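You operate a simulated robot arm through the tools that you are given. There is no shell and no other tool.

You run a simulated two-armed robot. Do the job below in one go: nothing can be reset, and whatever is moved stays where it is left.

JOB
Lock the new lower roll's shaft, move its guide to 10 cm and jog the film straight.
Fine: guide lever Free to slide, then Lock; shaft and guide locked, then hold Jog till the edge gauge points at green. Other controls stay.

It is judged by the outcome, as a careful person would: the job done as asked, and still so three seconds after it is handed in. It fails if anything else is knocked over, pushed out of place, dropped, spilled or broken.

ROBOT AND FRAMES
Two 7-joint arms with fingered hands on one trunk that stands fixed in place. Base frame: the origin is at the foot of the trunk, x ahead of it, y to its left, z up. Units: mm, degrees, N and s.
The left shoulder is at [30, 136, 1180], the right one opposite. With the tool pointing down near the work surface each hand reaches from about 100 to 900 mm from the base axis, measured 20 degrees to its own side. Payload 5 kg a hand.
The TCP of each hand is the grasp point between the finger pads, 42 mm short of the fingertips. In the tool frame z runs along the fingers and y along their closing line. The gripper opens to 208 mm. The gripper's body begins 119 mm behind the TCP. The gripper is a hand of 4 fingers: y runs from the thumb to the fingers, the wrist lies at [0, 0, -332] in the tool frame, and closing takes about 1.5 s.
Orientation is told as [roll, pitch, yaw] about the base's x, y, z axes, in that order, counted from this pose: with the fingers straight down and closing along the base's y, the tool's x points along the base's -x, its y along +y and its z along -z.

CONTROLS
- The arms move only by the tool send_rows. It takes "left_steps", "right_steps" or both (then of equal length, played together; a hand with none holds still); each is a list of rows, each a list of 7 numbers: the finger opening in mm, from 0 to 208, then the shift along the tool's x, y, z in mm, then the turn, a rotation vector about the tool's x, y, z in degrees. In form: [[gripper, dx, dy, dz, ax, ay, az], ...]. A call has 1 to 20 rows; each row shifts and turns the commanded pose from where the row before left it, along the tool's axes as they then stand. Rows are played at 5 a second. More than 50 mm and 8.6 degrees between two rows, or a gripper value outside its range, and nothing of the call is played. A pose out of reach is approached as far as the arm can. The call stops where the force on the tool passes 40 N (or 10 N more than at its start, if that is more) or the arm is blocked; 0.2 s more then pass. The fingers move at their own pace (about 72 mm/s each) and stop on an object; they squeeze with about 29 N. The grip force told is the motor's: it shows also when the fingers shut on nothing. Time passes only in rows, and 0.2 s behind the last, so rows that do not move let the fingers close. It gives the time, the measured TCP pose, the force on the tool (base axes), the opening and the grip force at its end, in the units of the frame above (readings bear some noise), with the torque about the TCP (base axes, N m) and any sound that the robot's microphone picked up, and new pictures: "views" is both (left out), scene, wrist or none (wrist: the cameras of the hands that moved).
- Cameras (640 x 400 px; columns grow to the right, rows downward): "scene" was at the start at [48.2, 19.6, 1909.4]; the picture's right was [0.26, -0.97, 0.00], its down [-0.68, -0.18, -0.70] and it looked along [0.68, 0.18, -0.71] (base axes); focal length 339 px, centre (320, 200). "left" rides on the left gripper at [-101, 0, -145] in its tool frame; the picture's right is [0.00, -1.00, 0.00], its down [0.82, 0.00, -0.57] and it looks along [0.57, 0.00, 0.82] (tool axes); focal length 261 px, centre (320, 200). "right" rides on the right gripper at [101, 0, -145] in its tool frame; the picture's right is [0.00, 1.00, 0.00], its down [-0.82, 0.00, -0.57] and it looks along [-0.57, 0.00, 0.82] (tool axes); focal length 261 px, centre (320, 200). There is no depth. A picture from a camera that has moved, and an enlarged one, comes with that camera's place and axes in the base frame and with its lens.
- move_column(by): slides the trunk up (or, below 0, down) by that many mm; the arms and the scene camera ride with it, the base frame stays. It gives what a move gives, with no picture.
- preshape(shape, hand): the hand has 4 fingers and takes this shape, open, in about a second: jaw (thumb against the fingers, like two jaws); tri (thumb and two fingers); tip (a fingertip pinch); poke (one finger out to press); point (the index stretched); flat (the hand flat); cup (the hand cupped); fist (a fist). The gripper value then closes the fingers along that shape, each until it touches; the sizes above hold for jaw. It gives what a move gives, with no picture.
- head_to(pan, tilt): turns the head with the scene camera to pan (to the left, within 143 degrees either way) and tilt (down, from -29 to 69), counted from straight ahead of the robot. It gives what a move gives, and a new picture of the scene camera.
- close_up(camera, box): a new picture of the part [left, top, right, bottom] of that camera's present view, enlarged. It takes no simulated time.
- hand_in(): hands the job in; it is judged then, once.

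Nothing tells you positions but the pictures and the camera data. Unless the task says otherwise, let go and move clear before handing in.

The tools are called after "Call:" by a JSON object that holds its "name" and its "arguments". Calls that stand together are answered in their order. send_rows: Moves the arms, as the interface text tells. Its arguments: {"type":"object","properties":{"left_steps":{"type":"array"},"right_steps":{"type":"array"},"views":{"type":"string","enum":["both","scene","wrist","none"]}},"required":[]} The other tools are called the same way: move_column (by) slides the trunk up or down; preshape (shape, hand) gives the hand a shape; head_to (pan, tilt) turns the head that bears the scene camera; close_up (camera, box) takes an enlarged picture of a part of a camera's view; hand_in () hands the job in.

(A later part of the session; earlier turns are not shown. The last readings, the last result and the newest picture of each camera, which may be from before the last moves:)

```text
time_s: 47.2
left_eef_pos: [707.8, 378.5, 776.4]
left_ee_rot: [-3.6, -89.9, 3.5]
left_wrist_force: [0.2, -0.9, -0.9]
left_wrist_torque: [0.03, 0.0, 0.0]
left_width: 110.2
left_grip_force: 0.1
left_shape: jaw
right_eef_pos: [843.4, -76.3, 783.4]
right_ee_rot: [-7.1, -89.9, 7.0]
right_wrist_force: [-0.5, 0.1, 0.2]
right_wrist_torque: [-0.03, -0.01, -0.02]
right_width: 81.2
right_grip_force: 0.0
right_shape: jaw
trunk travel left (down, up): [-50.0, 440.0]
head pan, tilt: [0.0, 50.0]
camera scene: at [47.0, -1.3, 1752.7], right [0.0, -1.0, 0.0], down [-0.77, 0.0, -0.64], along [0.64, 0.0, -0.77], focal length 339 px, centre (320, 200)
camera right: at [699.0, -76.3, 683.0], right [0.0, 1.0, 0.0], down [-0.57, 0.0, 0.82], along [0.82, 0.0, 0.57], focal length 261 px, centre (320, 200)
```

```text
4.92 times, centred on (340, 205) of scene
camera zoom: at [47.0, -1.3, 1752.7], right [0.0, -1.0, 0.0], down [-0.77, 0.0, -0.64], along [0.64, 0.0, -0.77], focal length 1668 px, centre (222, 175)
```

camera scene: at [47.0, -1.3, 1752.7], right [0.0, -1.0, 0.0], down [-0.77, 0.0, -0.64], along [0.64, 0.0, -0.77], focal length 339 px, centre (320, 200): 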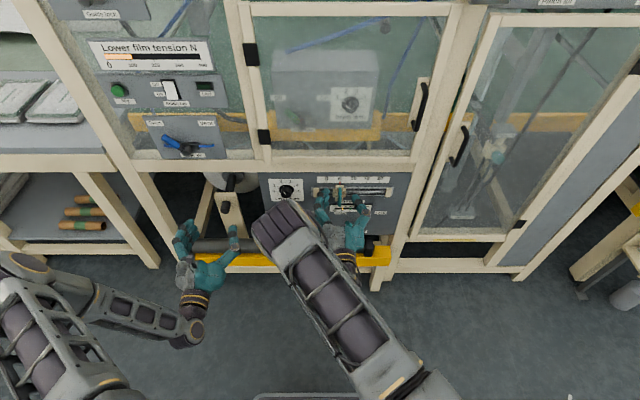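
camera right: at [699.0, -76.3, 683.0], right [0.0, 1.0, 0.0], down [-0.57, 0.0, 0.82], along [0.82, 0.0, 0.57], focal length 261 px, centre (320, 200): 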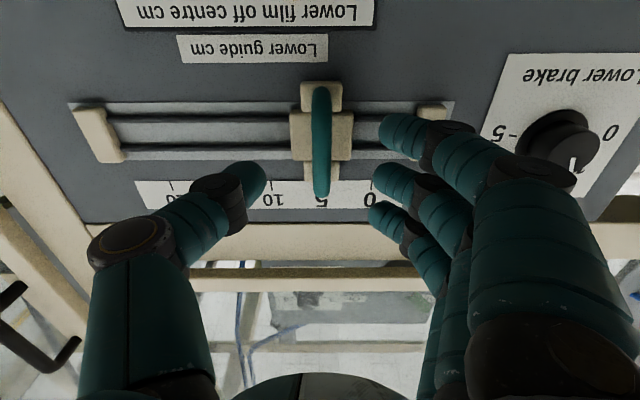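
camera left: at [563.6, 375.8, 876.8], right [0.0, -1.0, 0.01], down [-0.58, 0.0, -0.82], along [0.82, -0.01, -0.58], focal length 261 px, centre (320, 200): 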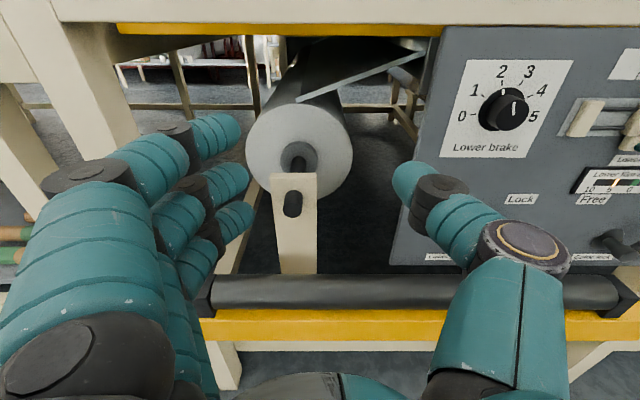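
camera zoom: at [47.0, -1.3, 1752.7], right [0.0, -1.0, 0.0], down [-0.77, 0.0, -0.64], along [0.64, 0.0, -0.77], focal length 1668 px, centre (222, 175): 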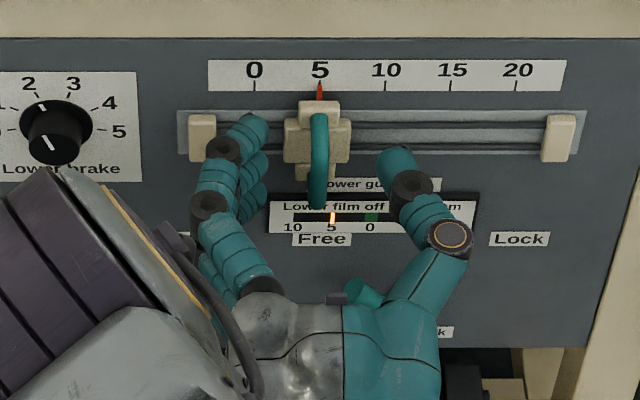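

The bar spans about z 719–814, so the hand is slightly high. I'll lower it 15 mm and close on the handle.

Call:
{"name": "send_rows", "arguments": {"right_steps": [[80, 15, 0, 2, 0, 0, 0], [40, 0, 0, 0, 0, 0, 0], [10, 0, 0, 0, 0, 0, 0], [5, 0, 0, 0, 0, 0, 0], [5, 0, 0, 0, 0, 0, 0], [5, 0, 0, 0, 0, 0, 0]], "views": "wrist"}}

Call:
{"name": "close_up", "arguments": {"camera": "scene", "box": [275, 165, 405, 245]}}

```text
time_s: 48.6
left_eef_pos: [707.6, 376.5, 775.7]
left_ee_rot: [-2.4, -89.9, 2.4]
left_wrist_force: [0.7, -0.5, -0.3]
left_wrist_torque: [-0.01, -0.04, -0.03]
left_width: 109.9
left_grip_force: 0.1
left_shape: jaw
right_eef_pos: [845.4, -76.8, 768.9]
right_ee_rot: [14.8, -89.9, -14.8]
right_wrist_force: [2.9, 1.8, -0.6]
right_wrist_torque: [0.1, 0.05, 0.12]
right_width: 8.1
right_grip_force: 29.1
right_shape: jaw
trunk travel left (down, up): [-50.0, 440.0]
head pan, tilt: [0.0, 50.0]
camera right: at [701.4, -76.0, 668.3], right [0.0, 1.0, 0.0], down [-0.57, 0.0, 0.82], along [0.82, 0.0, 0.57], focal length 261 px, centre (320, 200)
```

right: 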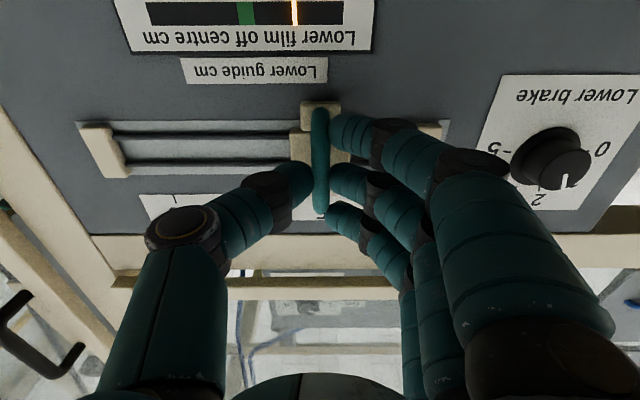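

```text
4.92 times, centred on (340, 205) of scene
camera zoom: at [47.2, -1.2, 1752.7], right [0.0, -1.0, 0.0], down [-0.77, 0.0, -0.64], along [0.64, 0.0, -0.77], focal length 1668 px, centre (222, 175)
```

zoom: 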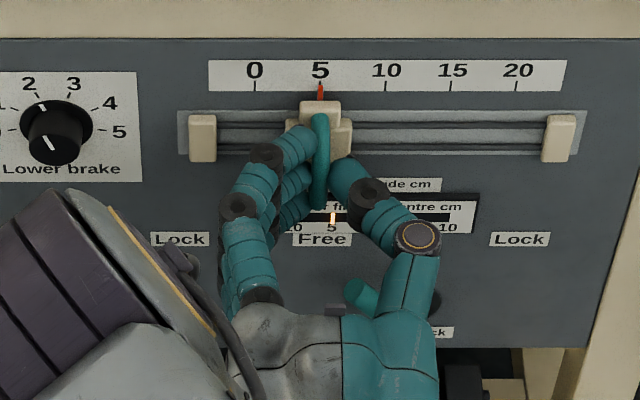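

I have a firm grip on the handle. I'll slide it right in steps, stopping just short of 10.

Call:
{"name": "send_rows", "arguments": {"right_steps": [[5, 0, -10, 0, 0, 0, 0], [5, 0, -10, 0, 0, 0, 0], [5, 0, -10, 0, 0, 0, 0], [5, 0, -10, 0, 0, 0, 0], [5, 0, -6, 0, 0, 0, 0], [5, 0, 0, 0, 0, 0, 0]], "views": "wrist"}}

Call:
{"name": "close_up", "arguments": {"camera": "scene", "box": [275, 165, 405, 245]}}

```text
time_s: 50.0
left_eef_pos: [708.9, 376.4, 776.2]
left_ee_rot: [1.9, -89.8, -2.0]
left_wrist_force: [0.1, 0.4, -0.2]
left_wrist_torque: [0.0, 0.0, 0.01]
left_width: 109.9
left_grip_force: 0.1
left_shape: jaw
right_eef_pos: [846.2, -122.7, 769.5]
right_ee_rot: [-5.4, -89.9, 5.3]
right_wrist_force: [-1.6, -5.0, -5.2]
right_wrist_torque: [0.07, 0.15, -0.06]
right_width: 8.0
right_grip_force: 28.8
right_shape: jaw
trunk travel left (down, up): [-50.0, 440.0]
head pan, tilt: [0.0, 50.0]
camera right: at [701.5, -123.6, 668.7], right [0.0, 1.0, 0.0], down [-0.57, 0.0, 0.82], along [0.82, 0.0, 0.57], focal length 261 px, centre (320, 200)
```

right: 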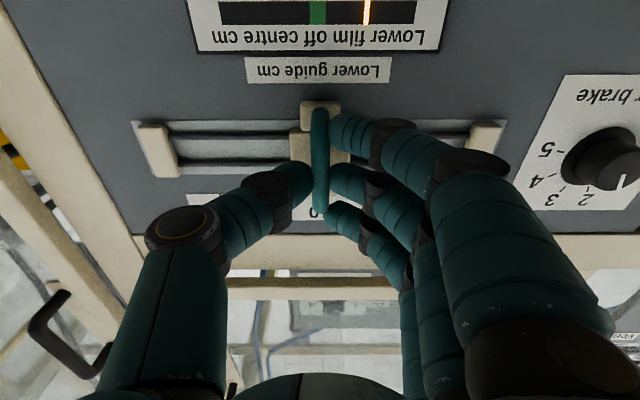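

```text
4.92 times, centred on (340, 205) of scene
camera zoom: at [47.2, -1.9, 1752.7], right [0.0, -1.0, 0.0], down [-0.77, 0.0, -0.64], along [0.64, 0.0, -0.77], focal length 1668 px, centre (222, 175)
```

zoom: 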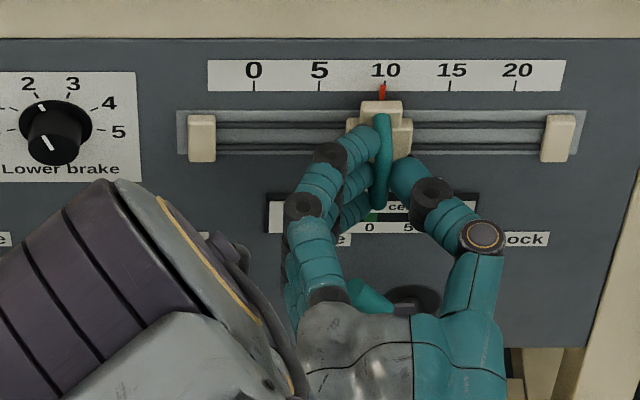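

The slider moves freely and the pointer is just short of 10. I'll zoom right in to measure.

Call:
{"name": "close_up", "arguments": {"camera": "scene", "box": [325, 170, 385, 208]}}

Call:
{"name": "close_up", "arguments": {"camera": "right", "box": [180, 80, 420, 240]}}

```text
10.53 times, centred on (355, 189) of scene
camera zoom: at [47.2, -1.9, 1752.7], right [0.0, -1.0, 0.0], down [-0.77, 0.0, -0.64], along [0.64, 0.0, -0.77], focal length 3567 px, centre (-48, 316)
```

zoom: 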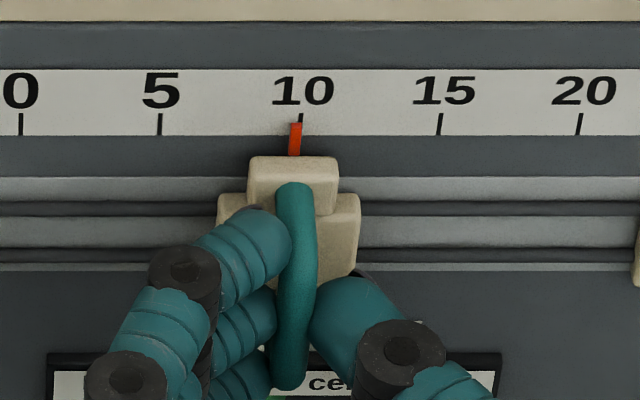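

```text
2.50 times, centred on (300, 160) of right
camera zoom: at [701.5, -123.6, 668.7], right [0.0, 1.0, 0.0], down [-0.57, 0.0, 0.82], along [0.82, 0.0, 0.57], focal length 652 px, centre (370, 300)
```

zoom: 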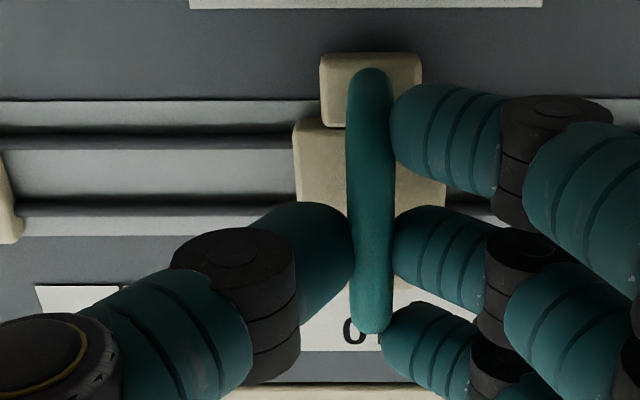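

The pointer reads about 9.85–9.9. I'll nudge about 1.7 mm more.

Call:
{"name": "send_rows", "arguments": {"right_steps": [[5, 0, -1.7, 0, 0, 0, 0], [5, 0, 0, 0, 0, 0, 0], [5, 0, 0, 0, 0, 0, 0]], "views": "none"}}

Call:
{"name": "close_up", "arguments": {"camera": "scene", "box": [325, 170, 385, 208]}}

```text
time_s: 50.8
left_eef_pos: [708.3, 376.9, 774.9]
left_ee_rot: [0.6, -89.8, -0.7]
left_wrist_force: [-0.4, 0.3, 0.6]
left_wrist_torque: [0.0, 0.01, -0.01]
left_width: 109.9
left_grip_force: 0.0
left_shape: jaw
right_eef_pos: [846.5, -124.5, 769.2]
right_ee_rot: [4.0, -89.9, -4.0]
right_wrist_force: [4.6, -1.2, -12.3]
right_wrist_torque: [0.05, 0.29, 0.0]
right_width: 8.1
right_grip_force: 29.5
right_shape: jaw
trunk travel left (down, up): [-50.0, 440.0]
head pan, tilt: [0.0, 50.0]
```

```text
10.53 times, centred on (355, 189) of scene
camera zoom: at [48.3, -1.6, 1752.6], right [0.0, -1.0, 0.0], down [-0.77, 0.0, -0.64], along [0.64, 0.0, -0.77], focal length 3567 px, centre (-48, 316)
```

zoom: 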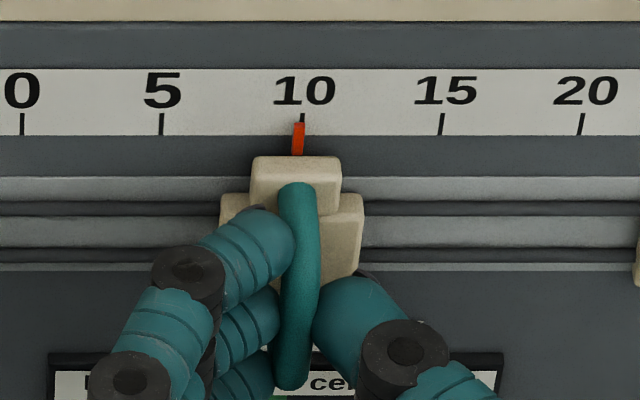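

Very close now, about 0.6 mm short. One last small nudge, then I'll open gently and re-read.

Call:
{"name": "send_rows", "arguments": {"right_steps": [[5, 0, -1.2, 0, 0, 0, 0], [5, 0, 0, 0, 0, 0, 0], [20, 0, 0, 0, 0, 0, 0], [40, 0, 0, 0, 0, 0, 0], [60, 0, 0, 0, 0, 0, 0], [70, 0, 0, 0, 0, 0, 0], [70, 0, 0, 0, 0, 0, 0]], "views": "wrist"}}

Call:
{"name": "close_up", "arguments": {"camera": "scene", "box": [325, 170, 385, 208]}}

```text
time_s: 52.4
left_eef_pos: [708.1, 377.6, 775.7]
left_ee_rot: [-1.7, -89.8, 1.7]
left_wrist_force: [-0.3, -0.1, -0.2]
left_wrist_torque: [0.0, -0.03, -0.01]
left_width: 110.2
left_grip_force: 0.0
left_shape: jaw
right_eef_pos: [846.5, -125.0, 769.8]
right_ee_rot: [-47.1, -90.1, 47.2]
right_wrist_force: [-0.5, 0.6, 0.3]
right_wrist_torque: [0.01, -0.02, 0.0]
right_width: 69.6
right_grip_force: 0.1
right_shape: jaw
trunk travel left (down, up): [-50.0, 440.0]
head pan, tilt: [0.0, 50.0]
camera right: at [701.8, -125.4, 669.7], right [0.0, 1.0, 0.0], down [-0.57, 0.0, 0.82], along [0.82, 0.0, 0.57], focal length 261 px, centre (320, 200)
```

right: 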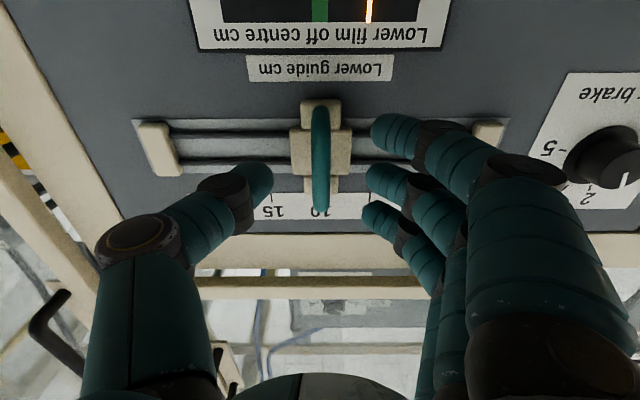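

```text
10.53 times, centred on (355, 189) of scene
camera zoom: at [46.8, -1.4, 1752.7], right [0.0, -1.0, 0.0], down [-0.77, 0.0, -0.64], along [0.64, 0.0, -0.77], focal length 3567 px, centre (-48, 316)
```

zoom: 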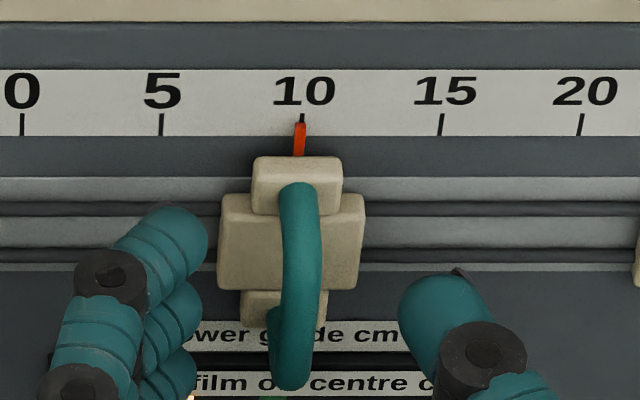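

The pointer sits on 10. I'll retreat, drop down to the guide lever and roll to match its Free angle.

Call:
{"name": "send_rows", "arguments": {"right_steps": [[80, 0, 0, -38, 0, 0, 0], [80, 0, 0, -38, 0, 0, 0], [100, 0, 0, -37, 0, 0, 0], [100, 48, -2, 0, 0, 0, 0], [100, 48, -2, 0, 0, 0, 0], [100, 48, -2, 0, 0, 0, 0], [100, 49, -2, 0, 0, 0, 0], [100, 0, 0, 0, 0, 0, -8], [100, 0, 0, 0, 0, 0, -8], [100, 0, 0, 0, 0, 0, -8], [100, 0, 0, 0, 0, 0, -8], [100, 0, 0, 0, 0, 0, -8]], "views": "both"}}

Call:
{"name": "close_up", "arguments": {"camera": "scene", "box": [255, 165, 405, 265]}}

```text
time_s: 55.0
left_eef_pos: [707.5, 376.3, 775.6]
left_ee_rot: [-1.3, -89.8, 1.2]
left_wrist_force: [0.6, -0.5, -0.8]
left_wrist_torque: [0.01, 0.0, -0.01]
left_width: 110.1
left_grip_force: 0.2
left_shape: jaw
right_eef_pos: [733.7, -133.0, 576.7]
right_ee_rot: [-90.0, -50.0, 90.0]
right_wrist_force: [0.1, -0.2, 0.4]
right_wrist_torque: [-0.02, -0.01, -0.01]
right_width: 99.3
right_grip_force: 0.0
right_shape: jaw
trunk travel left (down, up): [-50.0, 440.0]
head pan, tilt: [0.0, 50.0]
camera scene: at [46.9, -1.5, 1752.7], right [0.0, -1.0, 0.0], down [-0.77, 0.0, -0.64], along [0.64, 0.0, -0.77], focal length 339 px, centre (320, 200)
camera right: at [589.5, -198.0, 500.5], right [0.0, 0.77, -0.64], down [-0.57, 0.53, 0.63], along [0.82, 0.37, 0.44], focal length 261 px, centre (320, 200)
```

scene: 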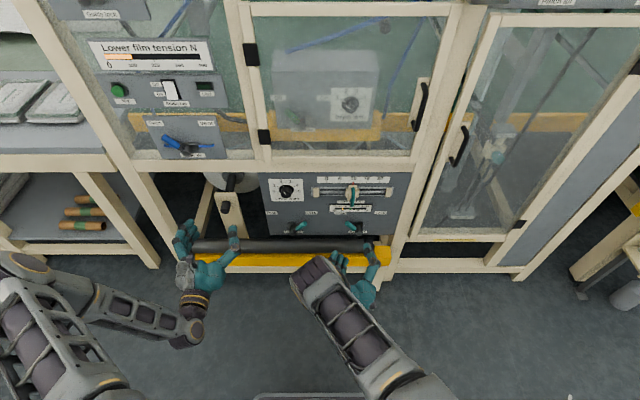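
right: 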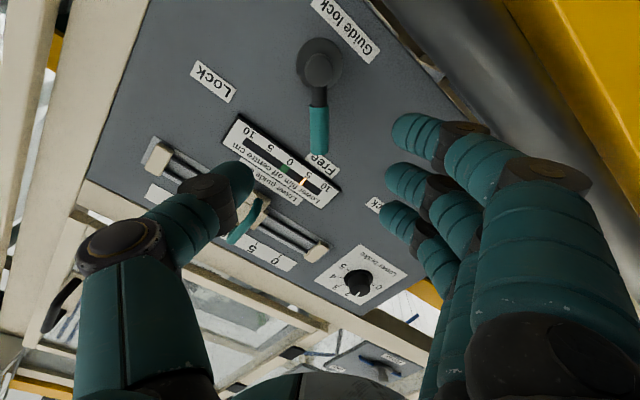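

```text
4.00 times, centred on (330, 215) of scene
camera zoom: at [46.9, -1.5, 1752.7], right [0.0, -1.0, 0.0], down [-0.77, 0.0, -0.64], along [0.64, 0.0, -0.77], focal length 1355 px, centre (280, 140)
```

zoom: 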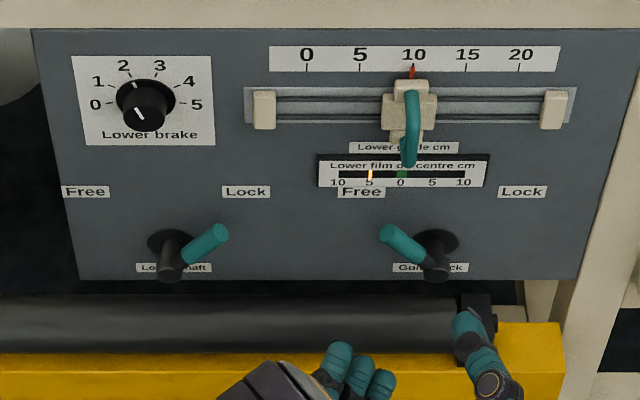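

The lever is centred between the digits again. I'll advance, close to 40 mm and turn it back to Lock.

Call:
{"name": "send_rows", "arguments": {"right_steps": [[100, 0, 0, 43, 0, 0, 0], [100, 0, 0, 43, 0, 0, 0], [100, 0, 0, 42, 0, 0, 0], [40, 0, 0, 0, 0, 0, 0], [40, 0, 0, 0, 0, 0, 0], [40, 0, 0, 0, 0, 0, 0]], "views": "wrist"}}

```text
time_s: 56.4
left_eef_pos: [708.1, 375.9, 776.2]
left_ee_rot: [-0.9, -89.8, 0.9]
left_wrist_force: [-1.0, -0.7, -0.6]
left_wrist_torque: [0.0, -0.01, 0.0]
left_width: 110.2
left_grip_force: 0.1
left_shape: jaw
right_eef_pos: [864.0, -133.5, 578.7]
right_ee_rot: [-89.9, -50.0, 90.0]
right_wrist_force: [-0.9, 0.3, -0.1]
right_wrist_torque: [-0.01, -0.01, -0.05]
right_width: 40.7
right_grip_force: 0.0
right_shape: jaw
trunk travel left (down, up): [-50.0, 440.0]
head pan, tilt: [0.0, 50.0]
camera right: at [718.1, -198.0, 500.3], right [0.0, 0.77, -0.64], down [-0.57, 0.52, 0.63], along [0.82, 0.37, 0.44], focal length 261 px, centre (320, 200)
```

right: 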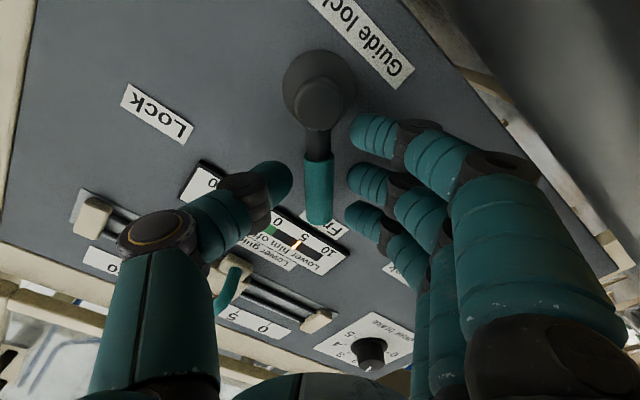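

The lever is held loosely between the digits. Turning it to Lock now.

Call:
{"name": "send_rows", "arguments": {"right_steps": [[40, 0.6, -8.9, 0, 0, 0, 8], [40, 0.6, -8.9, 0, 0, 0, 8], [40, 0.6, -8.9, 0, 0, 0, 8], [40, 0.6, -8.9, 0, 0, 0, 8], [40, 0.6, -8.9, 0, 0, 0, 8], [40, 0.6, -8.9, 0, 0, 0, 8], [40, 0.6, -8.9, 0, 0, 0, 8], [40, 0.6, -8.9, 0, 0, 0, 8], [40, 0.6, -8.9, 0, 0, 0, 8], [40, 0.6, -8.9, 0, 0, 0, 8]], "views": "wrist"}}

```text
time_s: 58.6
left_eef_pos: [708.0, 375.5, 774.6]
left_ee_rot: [0.3, -89.7, -0.2]
left_wrist_force: [-0.3, -0.1, 0.5]
left_wrist_torque: [0.0, -0.02, 0.05]
left_width: 110.1
left_grip_force: 0.0
left_shape: jaw
right_eef_pos: [860.3, -215.0, 579.3]
right_ee_rot: [90.0, -49.9, -90.0]
right_wrist_force: [0.5, 0.2, 0.4]
right_wrist_torque: [0.0, 0.03, -0.04]
right_width: 40.6
right_grip_force: 0.1
right_shape: jaw
trunk travel left (down, up): [-50.0, 440.0]
head pan, tilt: [0.0, 50.0]
camera right: at [716.5, -150.1, 501.1], right [0.0, 0.76, 0.65], down [-0.57, -0.53, 0.62], along [0.82, -0.37, 0.44], focal length 261 px, centre (320, 200)
```

right: 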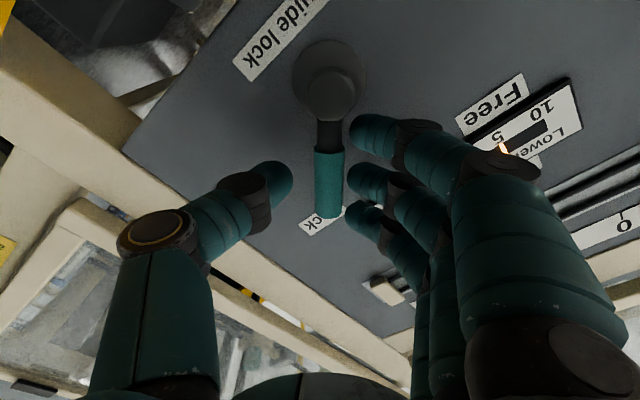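

The lever is back in line with Lock. I'll nudge once to confirm the stop, then unload.

Call:
{"name": "send_rows", "arguments": {"right_steps": [[40, 0.3, -6.5, 0, 0, 0, 6], [40, 0.3, -5.5, 0, 0, 0, 5]], "views": "wrist"}}

```text
time_s: 59.2
left_eef_pos: [706.8, 378.3, 775.1]
left_ee_rot: [-1.8, -89.8, 1.9]
left_wrist_force: [-0.3, -0.3, -0.4]
left_wrist_torque: [0.01, 0.05, 0.01]
left_width: 109.9
left_grip_force: 0.0
left_shape: jaw
right_eef_pos: [863.4, -223.0, 571.5]
right_ee_rot: [90.0, -39.0, -89.8]
right_wrist_force: [-2.3, 7.0, 0.3]
right_wrist_torque: [-0.13, -0.03, 0.2]
right_width: 41.4
right_grip_force: 0.1
right_shape: jaw
trunk travel left (down, up): [-50.0, 440.0]
head pan, tilt: [0.0, 50.0]
camera right: at [717.6, -144.0, 507.5], right [0.0, 0.62, 0.78], down [-0.57, -0.64, 0.51], along [0.82, -0.44, 0.36], focal length 261 px, centre (320, 200)
```

right: 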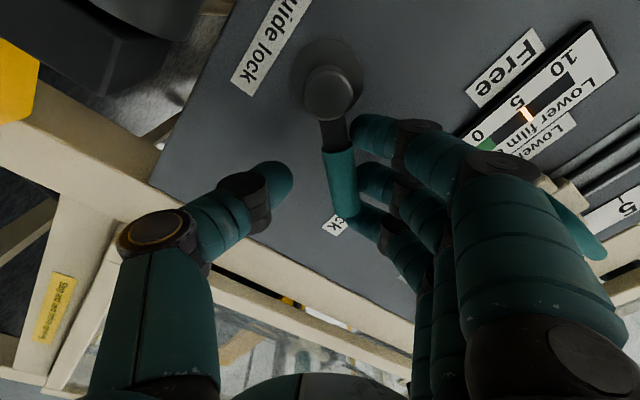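

The Lock stop is confirmed. I'll unload, open and retreat the right hand to the right side, clear of the gauge view.

Call:
{"name": "send_rows", "arguments": {"right_steps": [[50, 0, 6, 0, 0, 0, -6], [90, 0, 5.5, 0, 0, 0, -5], [100, 0, 0, 0, 0, 0, 0], [100, 0, 0, 0, 0, 0, 0], [100, 0, 0, -40, 0, 0, 0], [100, 0, 0, -45, 0, 0, 0], [100, 0, 0, -45, 0, 0, 0], [100, 0, 0, -20, 0, 0, -8], [100, 0, 0, 0, 0, 0, -8], [100, 0, 0, 0, 0, 0, -8], [100, 0, 0, 0, 0, 0, -8], [100, 0, -40, 0, 0, 0, -8], [100, 0, -40, 0, 0, 0, 0]], "views": "both"}}

Call:
{"name": "close_up", "arguments": {"camera": "scene", "box": [255, 165, 405, 265]}}

Call:
{"name": "close_up", "arguments": {"camera": "left", "box": [0, 0, 640, 400]}}

```text
time_s: 62.0
left_eef_pos: [706.2, 376.4, 776.1]
left_ee_rot: [2.4, -89.9, -2.3]
left_wrist_force: [-0.1, 0.1, 0.8]
left_wrist_torque: [0.02, 0.0, 0.07]
left_width: 109.9
left_grip_force: 0.1
left_shape: jaw
right_eef_pos: [712.1, -294.0, 570.3]
right_ee_rot: [-46.5, -90.1, 46.5]
right_wrist_force: [-0.6, 0.3, -0.1]
right_wrist_torque: [0.02, 0.0, 0.02]
right_width: 99.9
right_grip_force: 0.0
right_shape: jaw
trunk travel left (down, up): [-50.0, 440.0]
head pan, tilt: [0.0, 50.0]
camera scene: at [46.8, -1.9, 1752.7], right [0.0, -1.0, 0.0], down [-0.77, 0.0, -0.64], along [0.64, 0.0, -0.77], focal length 339 px, centre (320, 200)
camera right: at [567.4, -294.0, 469.3], right [0.0, 1.0, 0.0], down [-0.57, 0.0, 0.82], along [0.82, 0.0, 0.57], focal length 261 px, centre (320, 200)
```

scene: 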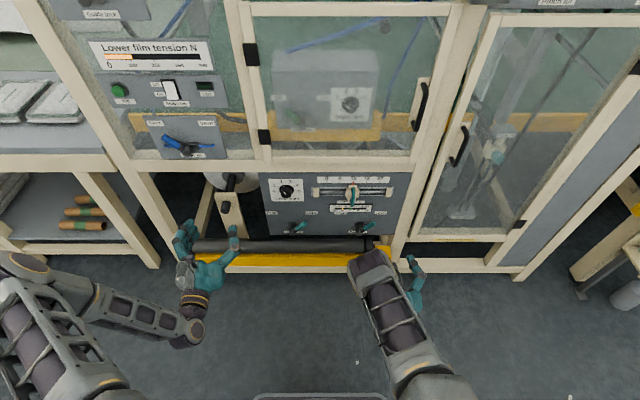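
right: 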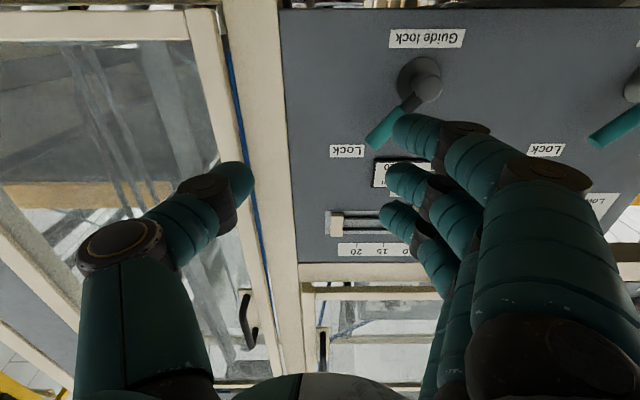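

```text
4.00 times, centred on (330, 215) of scene
camera zoom: at [46.8, -1.9, 1752.7], right [0.0, -1.0, 0.0], down [-0.77, 0.0, -0.64], along [0.64, 0.0, -0.77], focal length 1355 px, centre (280, 140)
```

zoom: 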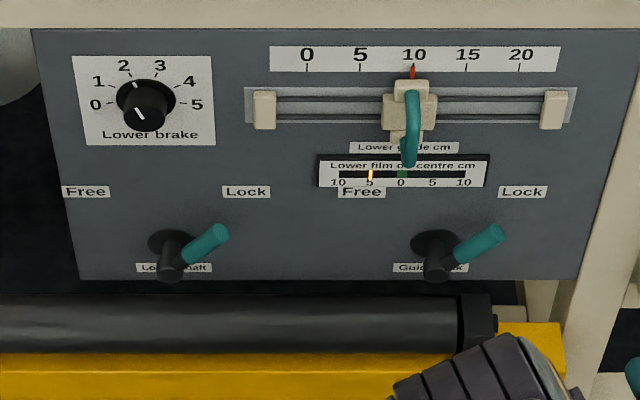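

```text
1.00 times, centred on (320, 200) of left (not enlarged: the box is as wide or as high as the picture)
camera zoom: at [562.9, 377.6, 877.1], right [0.0, -1.0, 0.0], down [-0.57, 0.0, -0.82], along [0.82, 0.0, -0.57], focal length 261 px, centre (320, 200)
```

zoom: 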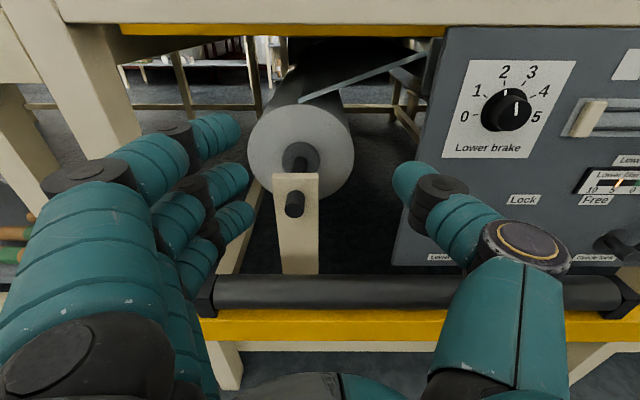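

Everything on the lower panel is set: shaft Lock, guide Lock, slider at 10. The handle partly hides the gauge's green mark from the head camera, so I'll park the right hand's camera below it to watch. Meanwhile the left hand takes the poke shape and rises towards Jog.

Call:
{"name": "preshape", "arguments": {"hand": "left", "shape": "poke"}}

Call:
{"name": "send_rows", "arguments": {"left_steps": [[0, -41.9, 20, 0, 0, 0, 0], [0, -41.9, 20, 0, 0, 0, 0], [0, -41.9, 20, 0, 0, 0, 0], [0, -41.9, 20, 0, 0, 0, 0], [0, -41.9, 20, 0, 0, 0, 0], [0, -41.9, 20, 0, 0, 0, 0], [0, -41.9, 20, 0, 0, 0, 0], [0, -41.9, 20, 0, 0, 0, 0], [0, -41.9, 20, 0, 0, 0, 0], [0, -41.9, 20, 0, 0, 0, 0]], "right_steps": [[100, 0, 16, 0, 0, 0, 0], [100, 0, 16, 0, 0, 0, 0], [100, 0, 16, 0, 0, 0, 0], [100, 0, 16, 0, 0, 0, 0], [100, 0, 16, 0, 0, 0, 0], [100, 0, 16, 0, 0, 0, 0], [100, 0, 16, 0, 0, 0, 0], [100, 0, 16, 0, 0, 0, 0], [100, 0, 16, 0, 0, 0, 0], [100, 0, 16, 0, 0, 0, 0]], "views": "both"}}

```text
time_s: 62.9
left_eef_pos: [708.3, 376.9, 774.7]
left_ee_rot: [-1.2, -89.8, 1.2]
left_wrist_force: [-0.3, 0.2, 0.0]
left_wrist_torque: [0.0, 0.02, -0.02]
left_width: 0.0
left_grip_force: 0.1
left_shape: poke
right_eef_pos: [711.8, -293.6, 570.6]
right_ee_rot: [-12.8, -90.1, 12.8]
right_wrist_force: [0.0, 0.5, -0.4]
right_wrist_torque: [-0.01, 0.0, 0.01]
right_width: 99.5
right_grip_force: 0.1
right_shape: jaw
trunk travel left (down, up): [-50.0, 440.0]
head pan, tilt: [0.0, 50.0]
```

```text
time_s: 65.1
left_eef_pos: [705.0, 576.1, 1198.6]
left_ee_rot: [-12.0, -89.8, 12.0]
left_wrist_force: [-0.8, -0.3, -0.5]
left_wrist_torque: [-0.01, -0.06, 0.05]
left_width: 0.0
left_grip_force: 0.1
left_shape: poke
right_eef_pos: [708.9, -134.8, 572.2]
right_ee_rot: [-113.7, -90.0, 113.7]
right_wrist_force: [-0.5, -0.8, 0.6]
right_wrist_torque: [-0.04, 0.02, 0.06]
right_width: 99.7
right_grip_force: 0.1
right_shape: jaw
trunk travel left (down, up): [-50.0, 440.0]
head pan, tilt: [0.0, 50.0]
camera scene: at [46.0, -2.0, 1752.8], right [0.0, -1.0, 0.0], down [-0.77, 0.0, -0.64], along [0.64, 0.0, -0.77], focal length 339 px, centre (320, 200)
camera right: at [564.4, -135.3, 470.8], right [0.0, 1.0, 0.0], down [-0.57, 0.0, 0.82], along [0.82, 0.0, 0.57], focal length 261 px, centre (320, 200)
camera left: at [561.0, 576.8, 1299.7], right [0.0, -1.0, 0.01], down [-0.57, 0.0, -0.82], along [0.82, 0.0, -0.57], focal length 261 px, centre (320, 200)
```

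scene: 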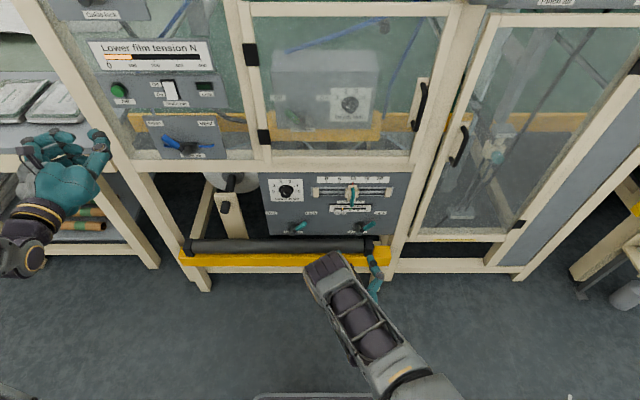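
right: 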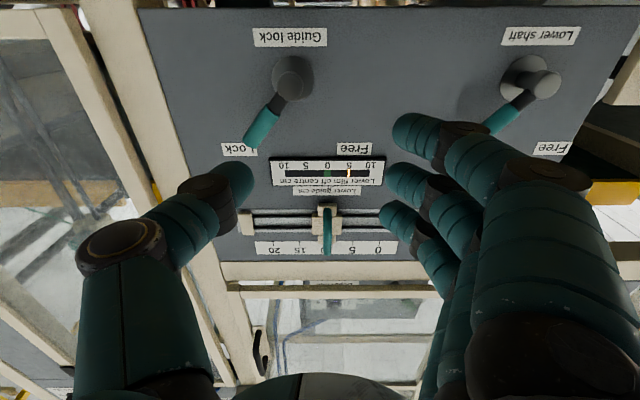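
left: 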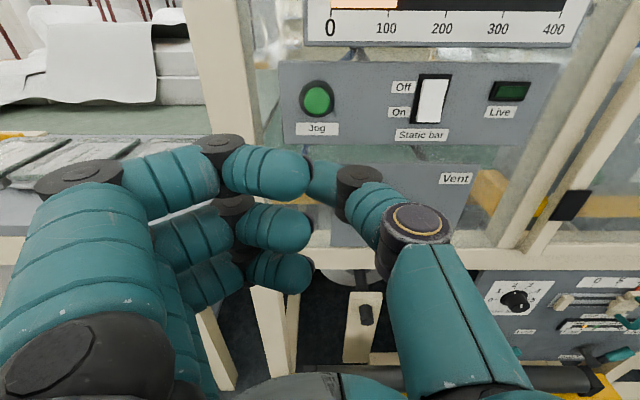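

Jog is near (920, 579, 1208). I'll zoom both cameras to refine this before pressing.

Call:
{"name": "close_up", "arguments": {"camera": "scene", "box": [90, 65, 170, 115]}}

Call:
{"name": "close_up", "arguments": {"camera": "left", "box": [260, 50, 460, 220]}}

Call:
{"name": "close_up", "arguments": {"camera": "right", "box": [220, 130, 420, 260]}}

```text
8.00 times, centred on (130, 90) of scene
camera zoom: at [46.0, -2.0, 1752.8], right [0.0, -1.0, 0.0], down [-0.77, 0.0, -0.64], along [0.64, 0.0, -0.77], focal length 2711 px, centre (1840, 1080)
```

zoom: 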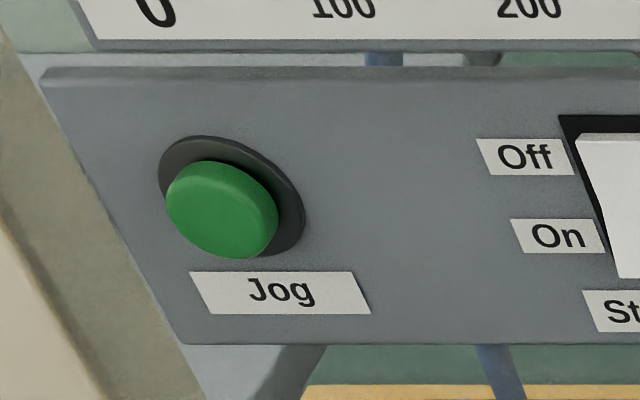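

```text
2.35 times, centred on (360, 135) of left
camera zoom: at [561.0, 576.8, 1299.7], right [0.0, -1.0, 0.01], down [-0.57, 0.0, -0.82], along [0.82, 0.0, -0.57], focal length 613 px, centre (226, 353)
```

zoom: 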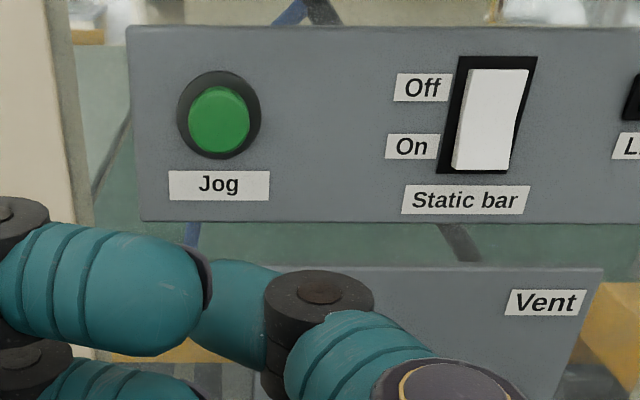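

```text
3.08 times, centred on (320, 195) of right
camera zoom: at [564.4, -135.3, 470.8], right [0.0, 1.0, 0.0], down [-0.57, 0.0, 0.82], along [0.82, 0.0, 0.57], focal length 802 px, centre (320, 215)
```

zoom: 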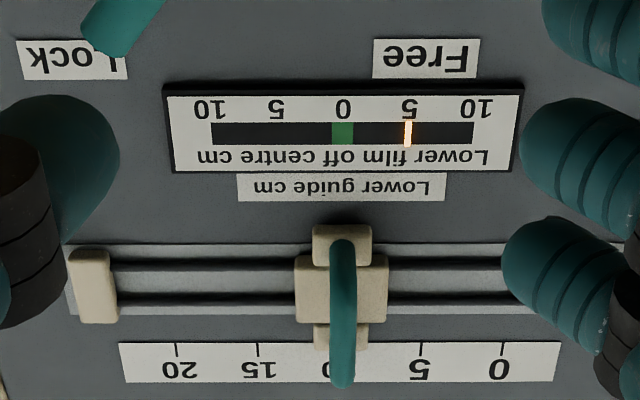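

Refined: the button front is at about (908, 580.5, 1208.5), and the gauge is clearly visible from the right camera (needle at 5, green about ±0.8 around 0). I'll bring the thumb tip to about 12 mm short of the button.

Call:
{"name": "send_rows", "arguments": {"left_steps": [[0, -10, 2, 0, 0, 0, 0], [0, 0, 0, 46, 0, 0, 0], [0, 0, 0, 46, 0, 0, 0], [0, 0, 0, 46, 0, 0, 0], [0, 0, 0, 10, 0, 0, 0]], "views": "both"}}

Call:
{"name": "close_up", "arguments": {"camera": "left", "box": [240, 60, 440, 220]}}

Call:
{"name": "close_up", "arguments": {"camera": "scene", "box": [70, 60, 170, 130]}}

```text
time_s: 66.3
left_eef_pos: [857.0, 578.0, 1207.2]
left_ee_rot: [-2.3, -89.7, 2.2]
left_wrist_force: [-1.1, -0.5, -0.4]
left_wrist_torque: [-0.01, 0.02, 0.04]
left_width: 0.0
left_grip_force: 0.2
left_shape: poke
right_eef_pos: [708.2, -136.3, 570.6]
right_ee_rot: [13.7, -89.9, -13.6]
right_wrist_force: [0.4, 0.3, -0.7]
right_wrist_torque: [-0.03, -0.05, -0.02]
right_width: 99.3
right_grip_force: 0.1
right_shape: jaw
trunk travel left (down, up): [-50.0, 440.0]
head pan, tilt: [0.0, 50.0]
camera scene: at [46.5, -1.6, 1752.8], right [0.0, -1.0, 0.0], down [-0.77, 0.0, -0.64], along [0.64, 0.0, -0.77], focal length 339 px, centre (320, 200)
camera left: at [711.8, 578.3, 1308.4], right [0.0, -1.0, 0.0], down [-0.57, 0.0, -0.82], along [0.82, 0.0, -0.57], focal length 261 px, centre (320, 200)
```

scene: 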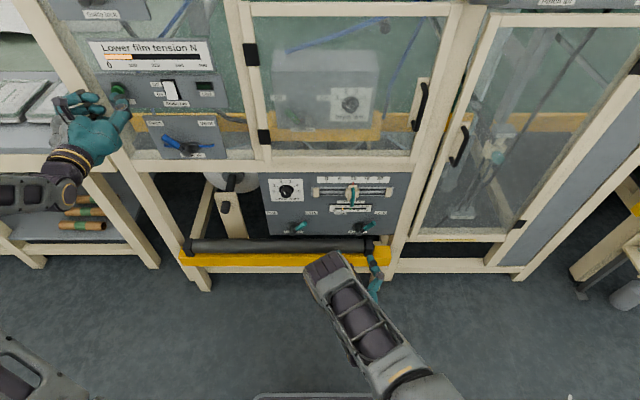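
left: 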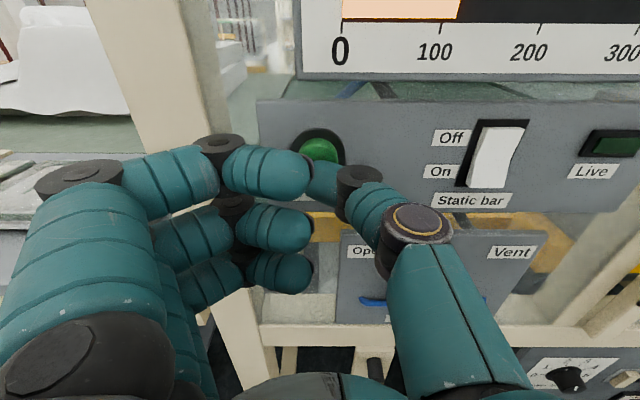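

```text
2.50 times, centred on (340, 140) of left
camera zoom: at [711.8, 578.3, 1308.4], right [0.0, -1.0, 0.0], down [-0.57, 0.0, -0.82], along [0.82, 0.0, -0.57], focal length 652 px, centre (270, 350)
```

zoom: 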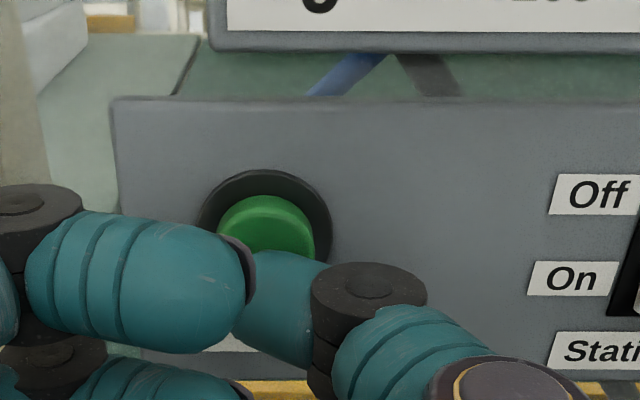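

```text
5.71 times, centred on (120, 95) of scene
camera zoom: at [46.5, -1.6, 1752.8], right [0.0, -1.0, 0.0], down [-0.77, 0.0, -0.64], along [0.64, 0.0, -0.77], focal length 1936 px, centre (1463, 800)
```

zoom: 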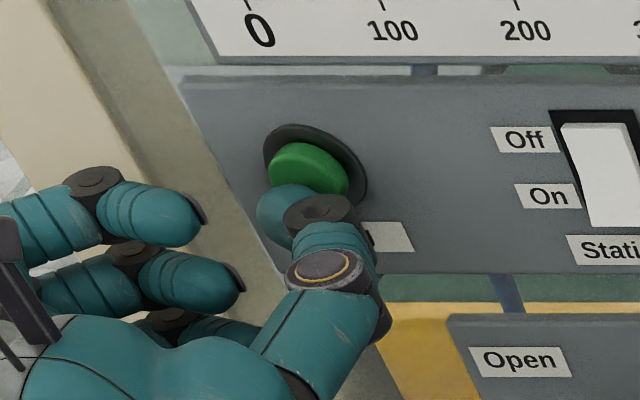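

The thumb tip lines up with the button. I'll press in small steps and read force and gauge after each.

Call:
{"name": "send_rows", "arguments": {"left_steps": [[0, 0, 0, 4, 0, 0, 0], [0, 0, 0, 4, 0, 0, 0]], "views": "none"}}

Call:
{"name": "close_up", "arguments": {"camera": "right", "box": [220, 130, 420, 260]}}

Call:
{"name": "close_up", "arguments": {"camera": "scene", "box": [70, 60, 170, 130]}}

```text
time_s: 66.9
left_eef_pos: [863.7, 577.6, 1207.5]
left_ee_rot: [-3.0, -89.7, 3.1]
left_wrist_force: [-2.7, -1.1, -0.7]
left_wrist_torque: [0.01, 0.03, -0.01]
left_width: 0.0
left_grip_force: 0.0
left_shape: poke
right_eef_pos: [710.0, -134.6, 571.4]
right_ee_rot: [-98.9, -90.0, 98.9]
right_wrist_force: [-0.1, -0.1, 0.7]
right_wrist_torque: [0.02, 0.0, 0.03]
right_width: 99.9
right_grip_force: 0.0
right_shape: jaw
trunk travel left (down, up): [-50.0, 440.0]
head pan, tilt: [0.0, 50.0]
heard: click
```

```text
3.08 times, centred on (320, 195) of right
camera zoom: at [564.8, -134.8, 470.8], right [0.0, 1.0, 0.0], down [-0.57, 0.0, 0.82], along [0.82, 0.0, 0.57], focal length 802 px, centre (320, 215)
```

zoom: 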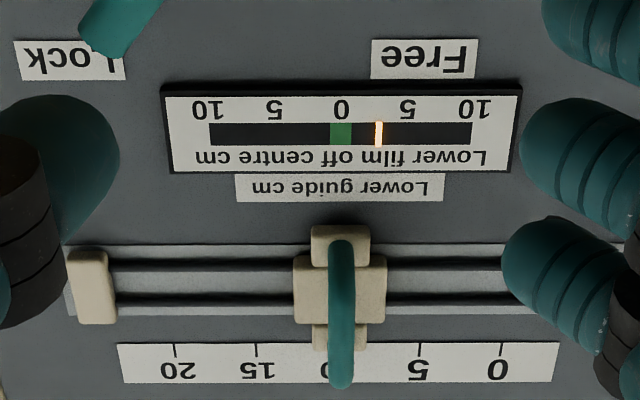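

```text
5.71 times, centred on (120, 95) of scene
camera zoom: at [46.5, -1.4, 1752.7], right [0.0, -1.0, 0.0], down [-0.77, 0.0, -0.64], along [0.64, 0.0, -0.77], focal length 1936 px, centre (1463, 800)
```

zoom: 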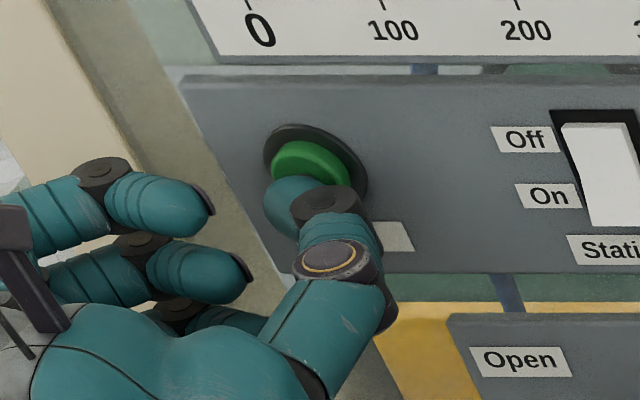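

The button clicked and the needle is already down to about 2.9 on its way to the green. It moves fast, so I'll release at once to judge the rate safely.

Call:
{"name": "send_rows", "arguments": {"left_steps": [[0, 0, 0, -9, 0, 0, 0]], "views": "none"}}

Call:
{"name": "close_up", "arguments": {"camera": "right", "box": [220, 130, 420, 260]}}

```text
time_s: 67.3
left_eef_pos: [855.6, 577.0, 1207.3]
left_ee_rot: [-4.7, -89.8, 4.7]
left_wrist_force: [-0.2, -0.1, 0.8]
left_wrist_torque: [0.02, 0.0, 0.02]
left_width: 0.1
left_grip_force: 0.1
left_shape: poke
right_eef_pos: [709.3, -137.2, 572.6]
right_ee_rot: [-57.5, -90.1, 57.4]
right_wrist_force: [-0.6, -0.9, -0.1]
right_wrist_torque: [0.03, 0.0, -0.01]
right_width: 99.9
right_grip_force: 0.1
right_shape: jaw
trunk travel left (down, up): [-50.0, 440.0]
head pan, tilt: [0.0, 50.0]
```

```text
3.08 times, centred on (320, 195) of right
camera zoom: at [564.8, -134.9, 470.8], right [0.0, 1.0, 0.0], down [-0.57, 0.0, 0.82], along [0.82, 0.0, 0.57], focal length 802 px, centre (320, 215)
```

zoom: 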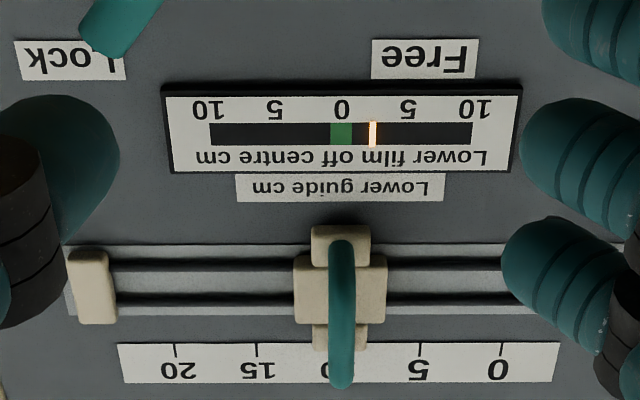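

It stops when released and now reads about 2.4. I'll give one short press-and-release pulse.

Call:
{"name": "send_rows", "arguments": {"left_steps": [[0, 0, 0, 9, 0, 0, 0], [0, 0, 0, -9, 0, 0, 0]], "views": "none"}}

Call:
{"name": "close_up", "arguments": {"camera": "right", "box": [220, 130, 420, 260]}}

```text
time_s: 67.9
left_eef_pos: [857.3, 578.3, 1206.5]
left_ee_rot: [-2.3, -89.8, 2.3]
left_wrist_force: [-0.8, -0.5, -0.5]
left_wrist_torque: [-0.02, 0.04, 0.05]
left_width: 0.0
left_grip_force: 0.1
left_shape: poke
right_eef_pos: [708.4, -135.1, 572.8]
right_ee_rot: [-43.1, -89.9, 43.2]
right_wrist_force: [-0.4, 0.5, 0.6]
right_wrist_torque: [-0.01, 0.0, 0.0]
right_width: 99.6
right_grip_force: 0.1
right_shape: jaw
trunk travel left (down, up): [-50.0, 440.0]
head pan, tilt: [0.0, 50.0]
heard: click
```

```text
3.08 times, centred on (320, 195) of right
camera zoom: at [564.7, -134.9, 470.8], right [0.0, 1.0, 0.0], down [-0.57, 0.0, 0.82], along [0.82, 0.0, 0.57], focal length 802 px, centre (320, 215)
```

zoom: 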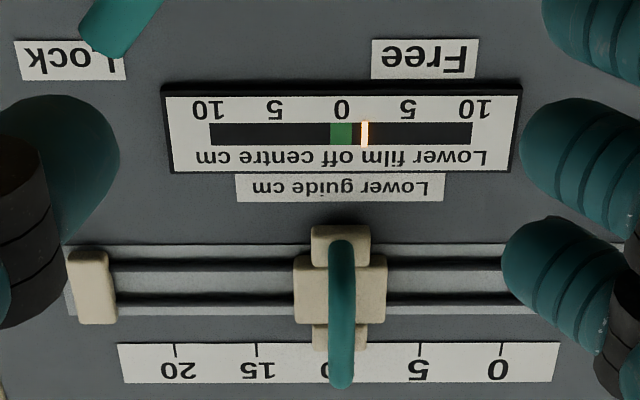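

It's now at about 1.8. The steps look like the film settling towards centre, so a hold of about 0.6 s should bring it into the green either way.

Call:
{"name": "send_rows", "arguments": {"left_steps": [[0, 0, 0, 9, 0, 0, 0], [0, 0, 0, 0, 0, 0, 0], [0, 0, 0, 0, 0, 0, 0], [0, 0, 0, -9, 0, 0, 0]], "views": "none"}}

Call:
{"name": "close_up", "arguments": {"camera": "right", "box": [220, 130, 420, 260]}}

```text
time_s: 68.9
left_eef_pos: [858.1, 578.1, 1207.1]
left_ee_rot: [-1.2, -89.8, 1.2]
left_wrist_force: [0.5, 0.1, -0.7]
left_wrist_torque: [-0.02, 0.0, 0.03]
left_width: 0.1
left_grip_force: 0.0
left_shape: poke
right_eef_pos: [708.7, -136.1, 571.0]
right_ee_rot: [-41.8, -90.0, 41.7]
right_wrist_force: [0.3, 0.1, 0.0]
right_wrist_torque: [0.01, 0.03, 0.04]
right_width: 99.6
right_grip_force: 0.1
right_shape: jaw
trunk travel left (down, up): [-50.0, 440.0]
head pan, tilt: [0.0, 50.0]
heard: click
```

```text
3.08 times, centred on (320, 195) of right
camera zoom: at [564.9, -135.0, 470.7], right [0.0, 1.0, 0.0], down [-0.57, 0.0, 0.82], along [0.82, 0.0, 0.57], focal length 802 px, centre (320, 215)
```

zoom: 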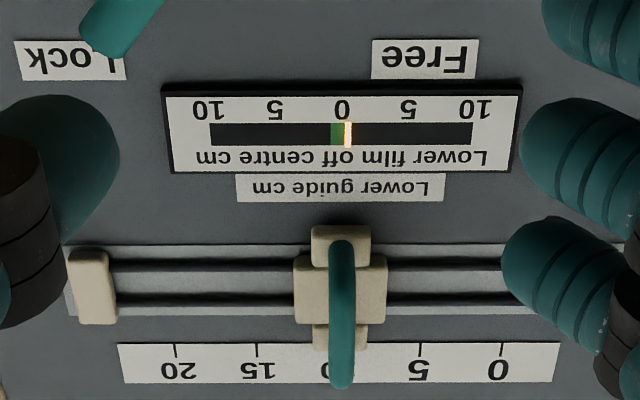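

The needle is in the green at about 0.5. One more short pulse should centre it.

Call:
{"name": "send_rows", "arguments": {"left_steps": [[0, 0, 0, 9, 0, 0, 0], [0, 0, 0, -9, 0, 0, 0]], "views": "none"}}

Call:
{"name": "close_up", "arguments": {"camera": "right", "box": [270, 150, 370, 210]}}

```text
time_s: 69.5
left_eef_pos: [857.6, 579.4, 1206.9]
left_ee_rot: [0.8, -89.8, -0.7]
left_wrist_force: [-0.1, -0.1, 0.7]
left_wrist_torque: [-0.03, 0.05, 0.0]
left_width: 0.0
left_grip_force: 0.1
left_shape: poke
right_eef_pos: [709.6, -134.4, 571.6]
right_ee_rot: [-18.6, -90.0, 18.6]
right_wrist_force: [-0.6, -0.5, 0.0]
right_wrist_torque: [0.0, -0.04, 0.01]
right_width: 99.5
right_grip_force: 0.1
right_shape: jaw
trunk travel left (down, up): [-50.0, 440.0]
head pan, tilt: [0.0, 50.0]
heard: click
```

```text
6.40 times, centred on (320, 180) of right
camera zoom: at [564.7, -134.9, 470.7], right [0.0, 1.0, 0.0], down [-0.57, 0.0, 0.82], along [0.82, 0.0, 0.57], focal length 1668 px, centre (320, 328)
```

zoom: 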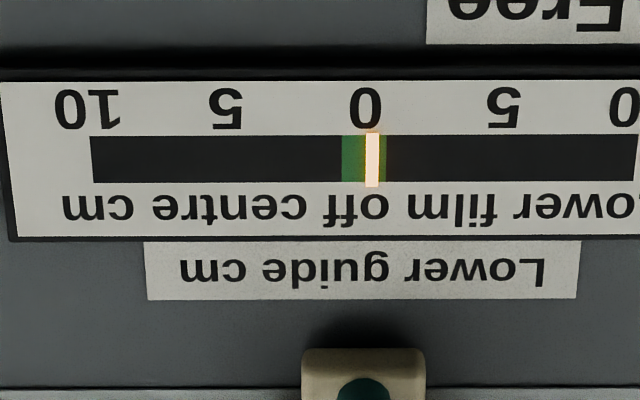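

It's at about 0.3 and still converging rather than running past. One last short hold will centre it well.

Call:
{"name": "send_rows", "arguments": {"left_steps": [[0, 0, 0, 9, 0, 0, 0], [0, 0, 0, 0, 0, 0, 0], [0, 0, 0, 0, 0, 0, 0], [0, 0, 0, -9, 0, 0, 0]], "views": "none"}}

Call:
{"name": "close_up", "arguments": {"camera": "right", "box": [270, 150, 370, 210]}}

```text
time_s: 70.5
left_eef_pos: [856.4, 577.2, 1207.0]
left_ee_rot: [-1.2, -89.8, 1.3]
left_wrist_force: [-0.6, 0.2, 0.9]
left_wrist_torque: [-0.01, 0.04, 0.01]
left_width: 0.0
left_grip_force: 0.0
left_shape: poke
right_eef_pos: [710.1, -135.9, 572.1]
right_ee_rot: [-6.3, -90.1, 6.3]
right_wrist_force: [0.1, -1.0, 1.1]
right_wrist_torque: [-0.01, 0.0, 0.02]
right_width: 99.8
right_grip_force: 0.1
right_shape: jaw
trunk travel left (down, up): [-50.0, 440.0]
head pan, tilt: [0.0, 50.0]
heard: click
```

```text
6.40 times, centred on (320, 180) of right
camera zoom: at [564.8, -135.0, 470.7], right [0.0, 1.0, 0.0], down [-0.57, 0.0, 0.82], along [0.82, 0.0, 0.57], focal length 1668 px, centre (320, 328)
```

zoom: 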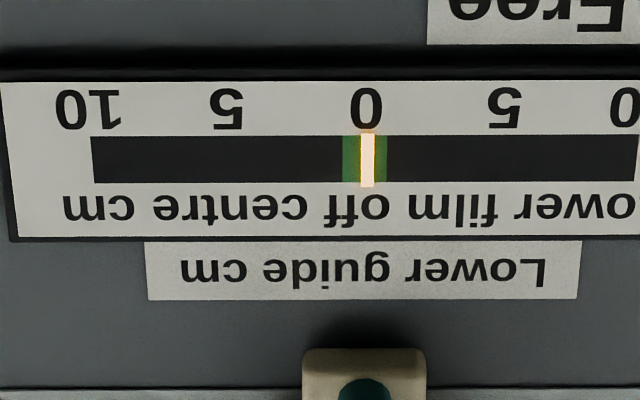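

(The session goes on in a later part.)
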